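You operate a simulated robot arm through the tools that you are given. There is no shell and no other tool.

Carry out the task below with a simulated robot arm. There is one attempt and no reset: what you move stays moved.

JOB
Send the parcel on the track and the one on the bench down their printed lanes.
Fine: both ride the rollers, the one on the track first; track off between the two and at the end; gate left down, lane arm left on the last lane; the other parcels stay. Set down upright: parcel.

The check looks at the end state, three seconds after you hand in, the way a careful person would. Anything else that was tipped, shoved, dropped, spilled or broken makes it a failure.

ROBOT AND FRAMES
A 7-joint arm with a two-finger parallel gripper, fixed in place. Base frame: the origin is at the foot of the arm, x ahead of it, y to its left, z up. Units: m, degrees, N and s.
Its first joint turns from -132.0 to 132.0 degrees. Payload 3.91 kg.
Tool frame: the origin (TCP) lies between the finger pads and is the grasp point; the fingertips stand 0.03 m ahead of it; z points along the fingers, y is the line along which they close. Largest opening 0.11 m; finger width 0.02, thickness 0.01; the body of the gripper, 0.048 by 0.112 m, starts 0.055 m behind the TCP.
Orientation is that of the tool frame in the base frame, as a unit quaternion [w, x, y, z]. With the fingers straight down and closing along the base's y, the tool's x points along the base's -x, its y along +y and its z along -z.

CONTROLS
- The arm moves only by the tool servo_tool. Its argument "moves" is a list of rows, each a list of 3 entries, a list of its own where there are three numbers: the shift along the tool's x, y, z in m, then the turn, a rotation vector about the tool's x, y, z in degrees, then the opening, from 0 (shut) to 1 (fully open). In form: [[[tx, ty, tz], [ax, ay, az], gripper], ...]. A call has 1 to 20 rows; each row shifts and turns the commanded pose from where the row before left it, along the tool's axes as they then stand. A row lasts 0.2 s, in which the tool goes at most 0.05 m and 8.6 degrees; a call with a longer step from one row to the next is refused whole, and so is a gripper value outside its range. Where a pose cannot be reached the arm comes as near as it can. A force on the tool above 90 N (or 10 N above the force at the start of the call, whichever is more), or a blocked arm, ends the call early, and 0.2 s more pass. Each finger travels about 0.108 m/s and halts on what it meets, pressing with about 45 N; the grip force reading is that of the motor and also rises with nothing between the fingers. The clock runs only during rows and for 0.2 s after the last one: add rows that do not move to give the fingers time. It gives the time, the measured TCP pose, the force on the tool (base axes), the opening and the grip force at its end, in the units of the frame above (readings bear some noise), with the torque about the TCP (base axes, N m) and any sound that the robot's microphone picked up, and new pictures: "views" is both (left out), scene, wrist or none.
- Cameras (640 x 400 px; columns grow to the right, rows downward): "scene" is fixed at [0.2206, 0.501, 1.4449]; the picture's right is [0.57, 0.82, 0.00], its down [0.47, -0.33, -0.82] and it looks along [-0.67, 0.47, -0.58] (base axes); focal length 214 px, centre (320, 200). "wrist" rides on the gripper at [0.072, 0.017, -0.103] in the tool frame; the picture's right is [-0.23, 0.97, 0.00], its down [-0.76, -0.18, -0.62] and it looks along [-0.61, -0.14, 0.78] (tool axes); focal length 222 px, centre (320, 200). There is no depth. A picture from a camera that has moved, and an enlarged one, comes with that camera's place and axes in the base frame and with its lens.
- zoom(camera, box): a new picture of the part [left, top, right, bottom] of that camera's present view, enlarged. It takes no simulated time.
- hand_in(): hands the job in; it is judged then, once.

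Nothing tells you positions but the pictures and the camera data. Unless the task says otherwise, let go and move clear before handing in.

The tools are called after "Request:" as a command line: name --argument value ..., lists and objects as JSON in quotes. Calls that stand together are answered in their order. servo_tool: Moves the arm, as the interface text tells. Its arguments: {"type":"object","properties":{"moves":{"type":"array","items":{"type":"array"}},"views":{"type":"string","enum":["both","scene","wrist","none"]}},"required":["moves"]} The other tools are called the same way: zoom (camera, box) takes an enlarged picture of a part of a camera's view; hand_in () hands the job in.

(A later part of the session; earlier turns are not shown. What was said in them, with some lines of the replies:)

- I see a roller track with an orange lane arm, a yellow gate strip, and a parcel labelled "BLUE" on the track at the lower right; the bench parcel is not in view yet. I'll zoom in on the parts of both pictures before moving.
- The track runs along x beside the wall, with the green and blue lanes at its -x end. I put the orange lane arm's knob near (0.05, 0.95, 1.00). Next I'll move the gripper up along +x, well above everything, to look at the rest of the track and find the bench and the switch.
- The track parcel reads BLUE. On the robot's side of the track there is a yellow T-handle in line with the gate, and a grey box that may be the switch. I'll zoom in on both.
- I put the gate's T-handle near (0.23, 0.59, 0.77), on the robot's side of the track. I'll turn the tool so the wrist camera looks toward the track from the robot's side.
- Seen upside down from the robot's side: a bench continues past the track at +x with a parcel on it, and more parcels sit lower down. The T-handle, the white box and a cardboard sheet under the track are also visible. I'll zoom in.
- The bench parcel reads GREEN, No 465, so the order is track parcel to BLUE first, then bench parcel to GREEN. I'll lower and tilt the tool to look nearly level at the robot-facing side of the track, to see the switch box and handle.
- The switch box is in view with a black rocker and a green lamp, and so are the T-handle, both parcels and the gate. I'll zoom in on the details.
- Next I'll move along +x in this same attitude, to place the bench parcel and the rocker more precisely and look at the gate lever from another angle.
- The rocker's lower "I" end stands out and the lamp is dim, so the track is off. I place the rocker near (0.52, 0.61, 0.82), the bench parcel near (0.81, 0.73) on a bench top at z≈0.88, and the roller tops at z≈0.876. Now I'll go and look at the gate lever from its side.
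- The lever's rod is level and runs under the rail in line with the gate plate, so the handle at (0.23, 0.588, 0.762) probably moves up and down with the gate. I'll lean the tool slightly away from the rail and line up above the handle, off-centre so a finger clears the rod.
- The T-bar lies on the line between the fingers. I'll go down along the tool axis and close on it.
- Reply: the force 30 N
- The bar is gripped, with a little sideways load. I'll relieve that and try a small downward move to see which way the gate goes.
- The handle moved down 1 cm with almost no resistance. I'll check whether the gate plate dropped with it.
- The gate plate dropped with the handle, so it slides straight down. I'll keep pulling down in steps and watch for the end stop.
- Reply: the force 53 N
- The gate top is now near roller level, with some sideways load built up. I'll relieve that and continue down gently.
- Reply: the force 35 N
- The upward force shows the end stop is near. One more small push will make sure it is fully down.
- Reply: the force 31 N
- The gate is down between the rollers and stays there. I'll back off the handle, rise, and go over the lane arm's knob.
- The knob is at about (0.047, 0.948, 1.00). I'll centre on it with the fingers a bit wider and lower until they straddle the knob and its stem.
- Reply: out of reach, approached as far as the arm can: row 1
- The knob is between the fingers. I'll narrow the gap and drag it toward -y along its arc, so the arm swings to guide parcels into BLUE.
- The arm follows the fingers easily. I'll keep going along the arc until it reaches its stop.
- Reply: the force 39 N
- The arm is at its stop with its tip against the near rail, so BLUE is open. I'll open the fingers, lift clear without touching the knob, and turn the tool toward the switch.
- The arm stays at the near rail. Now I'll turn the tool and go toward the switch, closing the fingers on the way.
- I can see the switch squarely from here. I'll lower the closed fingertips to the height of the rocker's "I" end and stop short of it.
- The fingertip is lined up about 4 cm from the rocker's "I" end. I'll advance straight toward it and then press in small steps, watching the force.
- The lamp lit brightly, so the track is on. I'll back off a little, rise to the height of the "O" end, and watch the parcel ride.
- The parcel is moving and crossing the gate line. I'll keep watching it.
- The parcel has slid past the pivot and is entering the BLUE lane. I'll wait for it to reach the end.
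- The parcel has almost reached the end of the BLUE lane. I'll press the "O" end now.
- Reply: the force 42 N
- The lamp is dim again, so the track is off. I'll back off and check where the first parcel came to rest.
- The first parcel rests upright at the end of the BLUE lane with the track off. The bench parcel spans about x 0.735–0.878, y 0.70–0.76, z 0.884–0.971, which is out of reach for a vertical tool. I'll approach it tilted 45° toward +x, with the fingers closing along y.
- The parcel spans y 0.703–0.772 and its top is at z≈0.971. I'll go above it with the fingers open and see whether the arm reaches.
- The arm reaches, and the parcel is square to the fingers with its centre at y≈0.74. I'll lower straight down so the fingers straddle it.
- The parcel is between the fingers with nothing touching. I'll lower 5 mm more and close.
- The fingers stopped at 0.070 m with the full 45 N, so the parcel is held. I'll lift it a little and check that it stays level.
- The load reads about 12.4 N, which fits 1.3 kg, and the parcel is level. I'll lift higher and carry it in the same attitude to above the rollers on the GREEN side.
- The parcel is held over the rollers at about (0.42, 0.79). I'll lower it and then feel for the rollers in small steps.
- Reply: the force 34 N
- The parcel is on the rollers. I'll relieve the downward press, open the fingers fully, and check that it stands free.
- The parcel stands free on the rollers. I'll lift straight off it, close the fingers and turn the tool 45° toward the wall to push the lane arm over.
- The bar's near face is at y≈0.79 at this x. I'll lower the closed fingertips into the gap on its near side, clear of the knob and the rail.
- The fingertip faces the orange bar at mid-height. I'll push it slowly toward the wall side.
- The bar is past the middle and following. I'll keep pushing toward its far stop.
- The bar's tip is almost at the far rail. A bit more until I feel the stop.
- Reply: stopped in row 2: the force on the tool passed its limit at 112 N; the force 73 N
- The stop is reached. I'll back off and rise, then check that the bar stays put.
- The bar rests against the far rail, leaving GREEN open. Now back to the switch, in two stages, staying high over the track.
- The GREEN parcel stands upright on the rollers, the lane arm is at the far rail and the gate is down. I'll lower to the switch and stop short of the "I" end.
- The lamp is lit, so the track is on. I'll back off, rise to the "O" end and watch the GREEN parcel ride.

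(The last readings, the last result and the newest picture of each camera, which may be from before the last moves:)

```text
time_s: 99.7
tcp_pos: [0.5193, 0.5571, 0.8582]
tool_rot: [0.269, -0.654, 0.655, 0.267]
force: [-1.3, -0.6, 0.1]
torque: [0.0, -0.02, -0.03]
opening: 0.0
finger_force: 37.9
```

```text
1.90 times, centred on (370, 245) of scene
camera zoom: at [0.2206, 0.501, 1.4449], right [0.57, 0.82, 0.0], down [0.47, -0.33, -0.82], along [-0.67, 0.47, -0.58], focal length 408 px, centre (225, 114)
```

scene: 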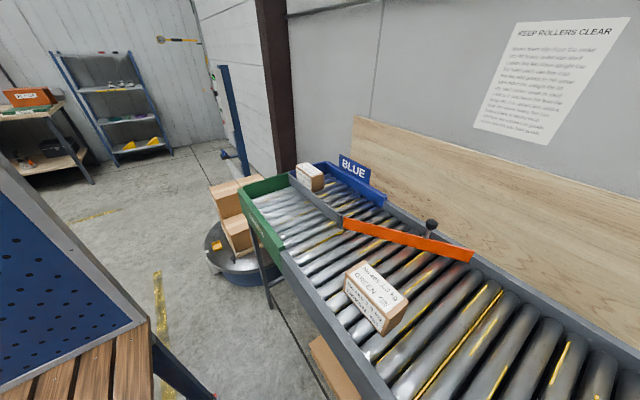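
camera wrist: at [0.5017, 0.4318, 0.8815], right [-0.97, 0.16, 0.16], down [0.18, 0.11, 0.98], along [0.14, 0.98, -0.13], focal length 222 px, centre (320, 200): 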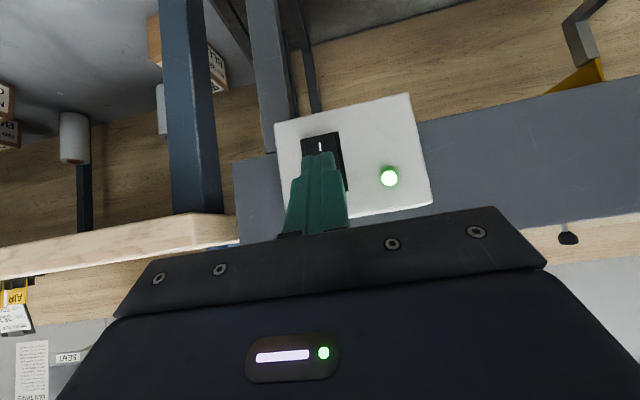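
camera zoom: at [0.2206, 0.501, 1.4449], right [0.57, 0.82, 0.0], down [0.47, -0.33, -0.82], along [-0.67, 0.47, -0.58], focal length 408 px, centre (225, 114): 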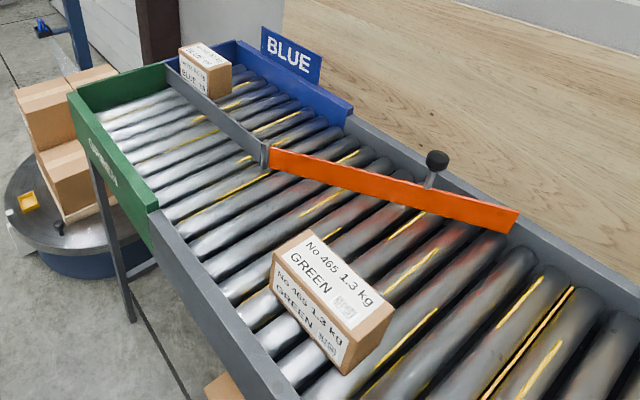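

The GREEN parcel is riding straight toward its lane, and the BLUE one stays against its end wall. I'll keep waiting.

Request:
servo_tool --moves '[[[0, 0, 0], [0, 0, 0], 0], [[0, 0, 0], [0, 0, 0], 0], [[0, 0, 0], [0, 0, 0], 0], [[0, 0, 0], [0, 0, 0], 0], [[0, 0, 0], [0, 0, 0], 0], [[0, 0, 0], [0, 0, 0], 0]]' --views "scene"

```text
time_s: 101.1
tcp_pos: [0.5183, 0.5585, 0.8569]
tool_rot: [0.269, -0.654, 0.654, 0.267]
force: [1.2, 0.1, 0.0]
torque: [-0.03, 0.01, 0.0]
opening: 0.0
finger_force: 37.8
```

scene: 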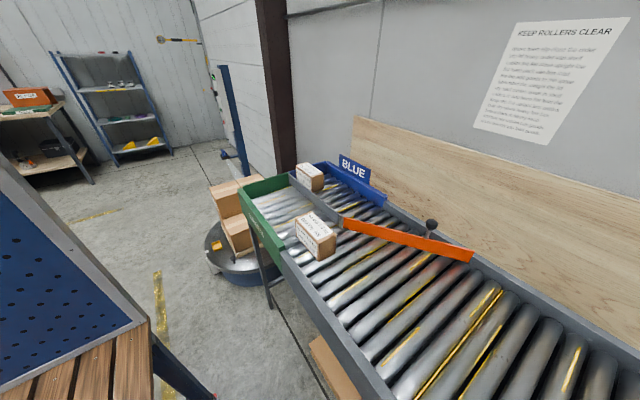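

Request:
servo_tool --moves '[[[0, 0, 0], [0, 0, 0], 0], [[0, 0, 0], [0, 0, 0], 0], [[0, 0, 0], [0, 0, 0], 0], [[0, 0, 0], [0, 0, 0], 0], [[0, 0, 0], [0, 0, 0], 0]]' --views "scene"

```text
time_s: 102.3
tcp_pos: [0.5177, 0.5575, 0.8576]
tool_rot: [0.269, -0.654, 0.655, 0.267]
force: [0.1, -0.1, -0.1]
torque: [0.0, -0.01, -0.02]
opening: 0.0001
finger_force: 37.6
```

scene: 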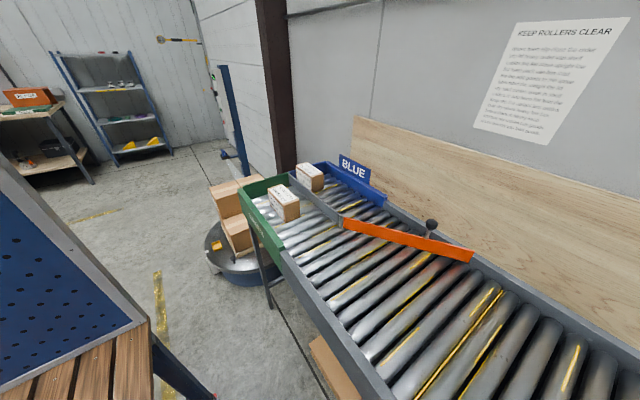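

It is in the GREEN lane, almost at the end. I'll press "O" now.

Request:
servo_tool --moves '[[[-0.0071, 0, 0.0071], [0, 0, 0], 0], [[-0.0042, 0, 0.0042], [0, 0, 0], 0], [[-0.0042, 0, 0.0042], [0, 0, 0], 0], [[0, 0, 0], [0, 0, 0], 0]]' --views "both"

```text
time_s: 103.3
tcp_pos: [0.5188, 0.5794, 0.8572]
tool_rot: [-0.268, 0.655, -0.654, -0.267]
force: [-0.5, -9.6, 3.7]
torque: [-0.01, 0.11, 0.0]
opening: 0.0003
finger_force: 38.2
camera wrist: at [0.5023, 0.4536, 0.88], right [-0.97, 0.16, 0.16], down [0.18, 0.11, 0.98], along [0.14, 0.98, -0.13], focal length 222 px, centre (320, 200)
```

scene: 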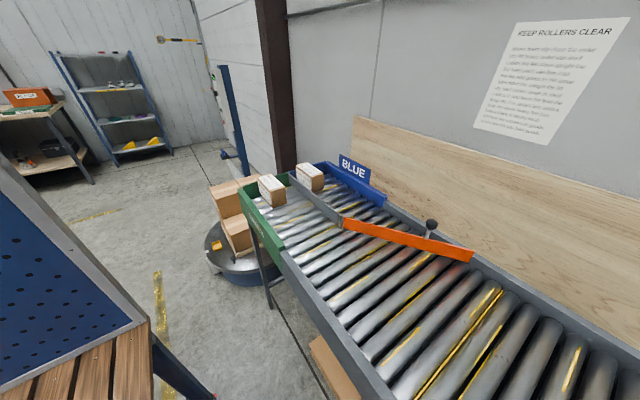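
wrist: 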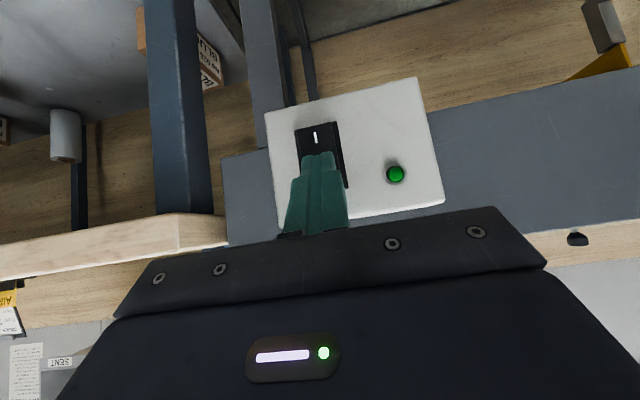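

The lamp is dim. I'll back off, rise clear, and check everything.

Request:
servo_tool --moves '[[[0.0141, 0, -0.0141], [0, 0, 0], 0], [[0.0283, 0, -0.0283], [0, 0, 0], 0], [[-0.0247, 0, -0.0247], [0, 0, 0], 0], [[-0.0283, 0, -0.0283], [0, 0, 0], 0], [[-0.0283, 0, -0.0283], [0, 0, 0], 0], [[-0.0283, 0, -0.0283], [0, 0, 0], 0], [[-0.0283, 0, -0.0283], [0, 0, 0], 0.3], [[0, 0, 0], [0, 0, 0], 0.5], [[0, 0, 0], [0, 0, 0], 0.5]]' --views "both"

Request:
zoom --camera "scene" --box '[230, 140, 390, 270]'

Request:
zoom --camera "scene" --box '[380, 200, 540, 400]'

Request:
zoom --camera "wrist" --box '[240, 0, 420, 140]'

```text
time_s: 105.3
tcp_pos: [0.5172, 0.522, 1.0534]
tool_rot: [0.269, -0.654, 0.654, 0.267]
force: [-0.6, -0.3, -0.2]
torque: [0.02, 0.02, -0.02]
opening: 0.0551
finger_force: 0.1
camera wrist: at [0.4985, 0.3967, 1.076], right [-0.97, 0.16, 0.16], down [0.18, 0.11, 0.98], along [0.14, 0.98, -0.13], focal length 222 px, centre (320, 200)
```

scene: 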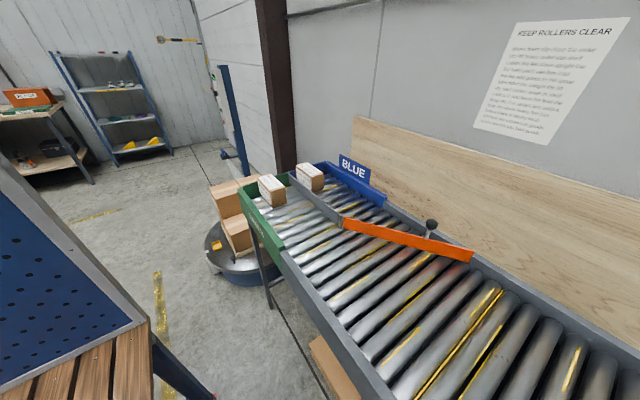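
wrist: 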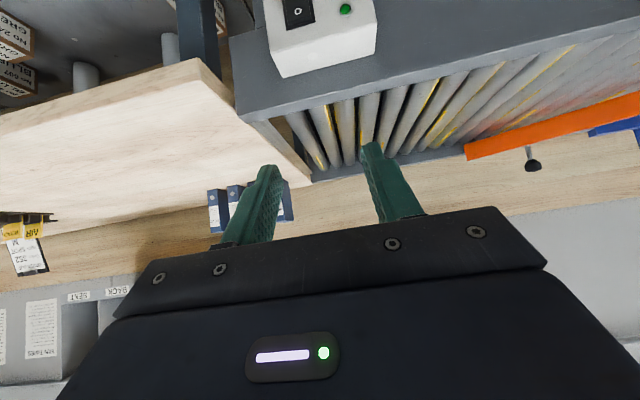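

```text
3.08 times, centred on (310, 205) of scene
camera zoom: at [0.2206, 0.501, 1.4449], right [0.57, 0.82, 0.0], down [0.47, -0.33, -0.82], along [-0.67, 0.47, -0.58], focal length 660 px, centre (351, 185)
```

zoom: 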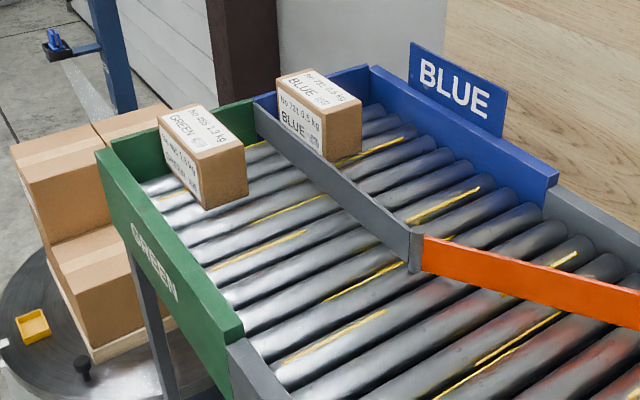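

```text
2.00 times, centred on (460, 300) of scene
camera zoom: at [0.2206, 0.501, 1.4449], right [0.57, 0.82, 0.0], down [0.47, -0.33, -0.82], along [-0.67, 0.47, -0.58], focal length 429 px, centre (40, 0)
```

zoom: 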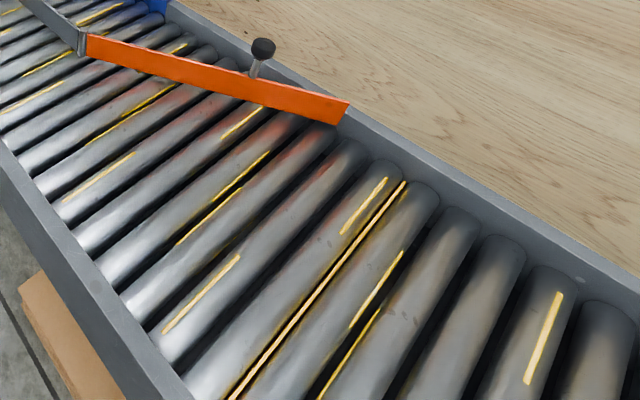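

```text
2.86 times, centred on (330, 70) of wrist
camera zoom: at [0.4985, 0.3967, 1.076], right [-0.97, 0.16, 0.16], down [0.18, 0.11, 0.98], along [0.14, 0.98, -0.13], focal length 635 px, centre (291, 571)
```

zoom: 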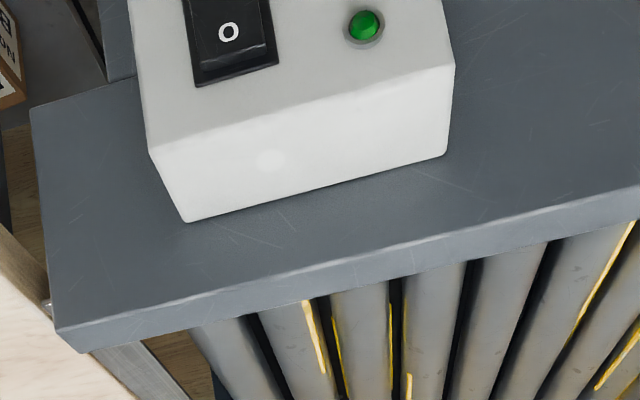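

Both parcels stand upright in their lanes, the gate is down, and the lane arm is at the far rail. I'll wait a moment to confirm the rollers have stopped and nothing creeps.

Request:
servo_tool --moves '[[[0, 0, 0], [0, 0, 0], 0.5], [[0, 0, 0], [0, 0, 0], 0.5], [[0, 0, 0], [0, 0, 0], 0.5], [[0, 0, 0], [0, 0, 0], 0.5], [[0, 0, 0], [0, 0, 0], 0.5]]' --views "both"

Request:
zoom --camera "scene" --box '[380, 200, 540, 400]'

Request:
zoom --camera "scene" --box '[230, 140, 390, 270]'

```text
time_s: 106.5
tcp_pos: [0.5164, 0.5217, 1.0528]
tool_rot: [0.269, -0.654, 0.655, 0.267]
force: [-0.5, -0.4, -0.3]
torque: [0.03, -0.03, 0.0]
opening: 0.0551
finger_force: 0.1
camera wrist: at [0.4986, 0.3967, 1.0758], right [-0.97, 0.16, 0.16], down [0.18, 0.11, 0.98], along [0.14, 0.98, -0.13], focal length 222 px, centre (320, 200)
```

scene: 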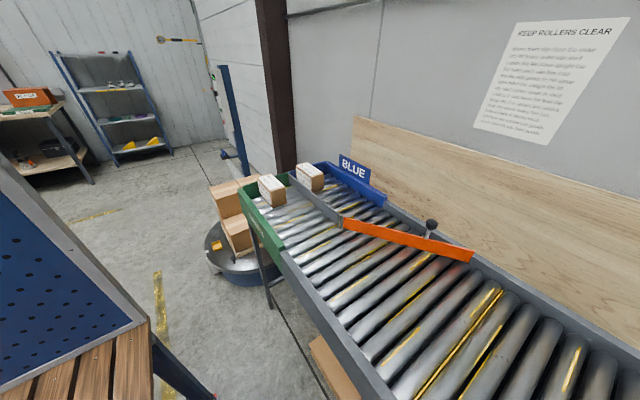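
wrist: 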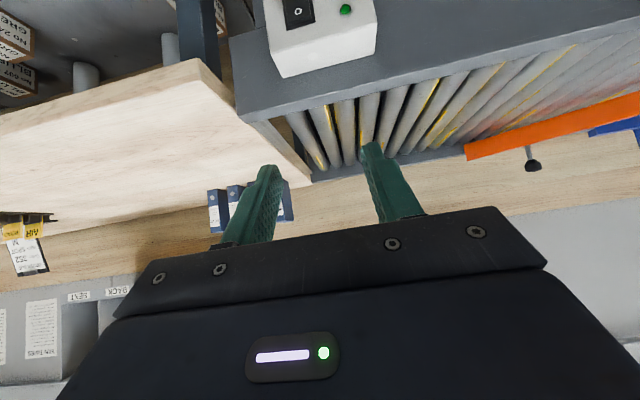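

```text
2.00 times, centred on (460, 300) of scene
camera zoom: at [0.2206, 0.501, 1.4449], right [0.57, 0.82, 0.0], down [0.47, -0.33, -0.82], along [-0.67, 0.47, -0.58], focal length 429 px, centre (40, 0)
```

zoom: 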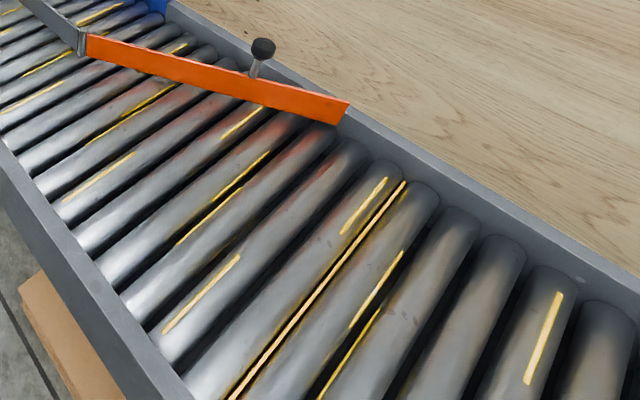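

```text
3.08 times, centred on (310, 205) of scene
camera zoom: at [0.2206, 0.501, 1.4449], right [0.57, 0.82, 0.0], down [0.47, -0.33, -0.82], along [-0.67, 0.47, -0.58], focal length 660 px, centre (351, 185)
```

zoom: 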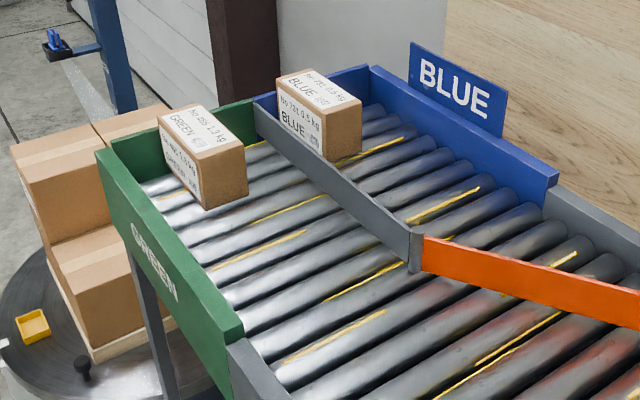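

The roller marks haven't moved, so the track is off. Parcel 731 is in BLUE and 465 in GREEN, both upright; the gate is down, the lane arm is on GREEN, and the gripper is empty and clear. I'm handing in.

Request:
hand_in

```text
The job is handed in.
```

Both parcels rode the rollers into their printed lanes, and I've handed the job in; no result has come back yet.

- **Track parcel (No 731, BLUE):** it went first and stands upright at the end of the BLUE lane.
- **Bench parcel (No 465, GREEN):** I set it upright on the rollers after the first had arrived. It stands upright at the end of the GREEN lane.
- **Track:** I switched it off between the two and again at the end. The lamp is dim and the rollers were still when I checked.
- **Gate and lane arm:** the gate is down, and the lane arm rests at its stop on the GREEN setting.
- **Other parcels:** I didn't touch any of them.

The gripper is empty and clear of the track. While I was pushing the lane arm to its stop, the force on the tool briefly reached 112 N and ended that move. The arm stayed in place and I saw no damage.
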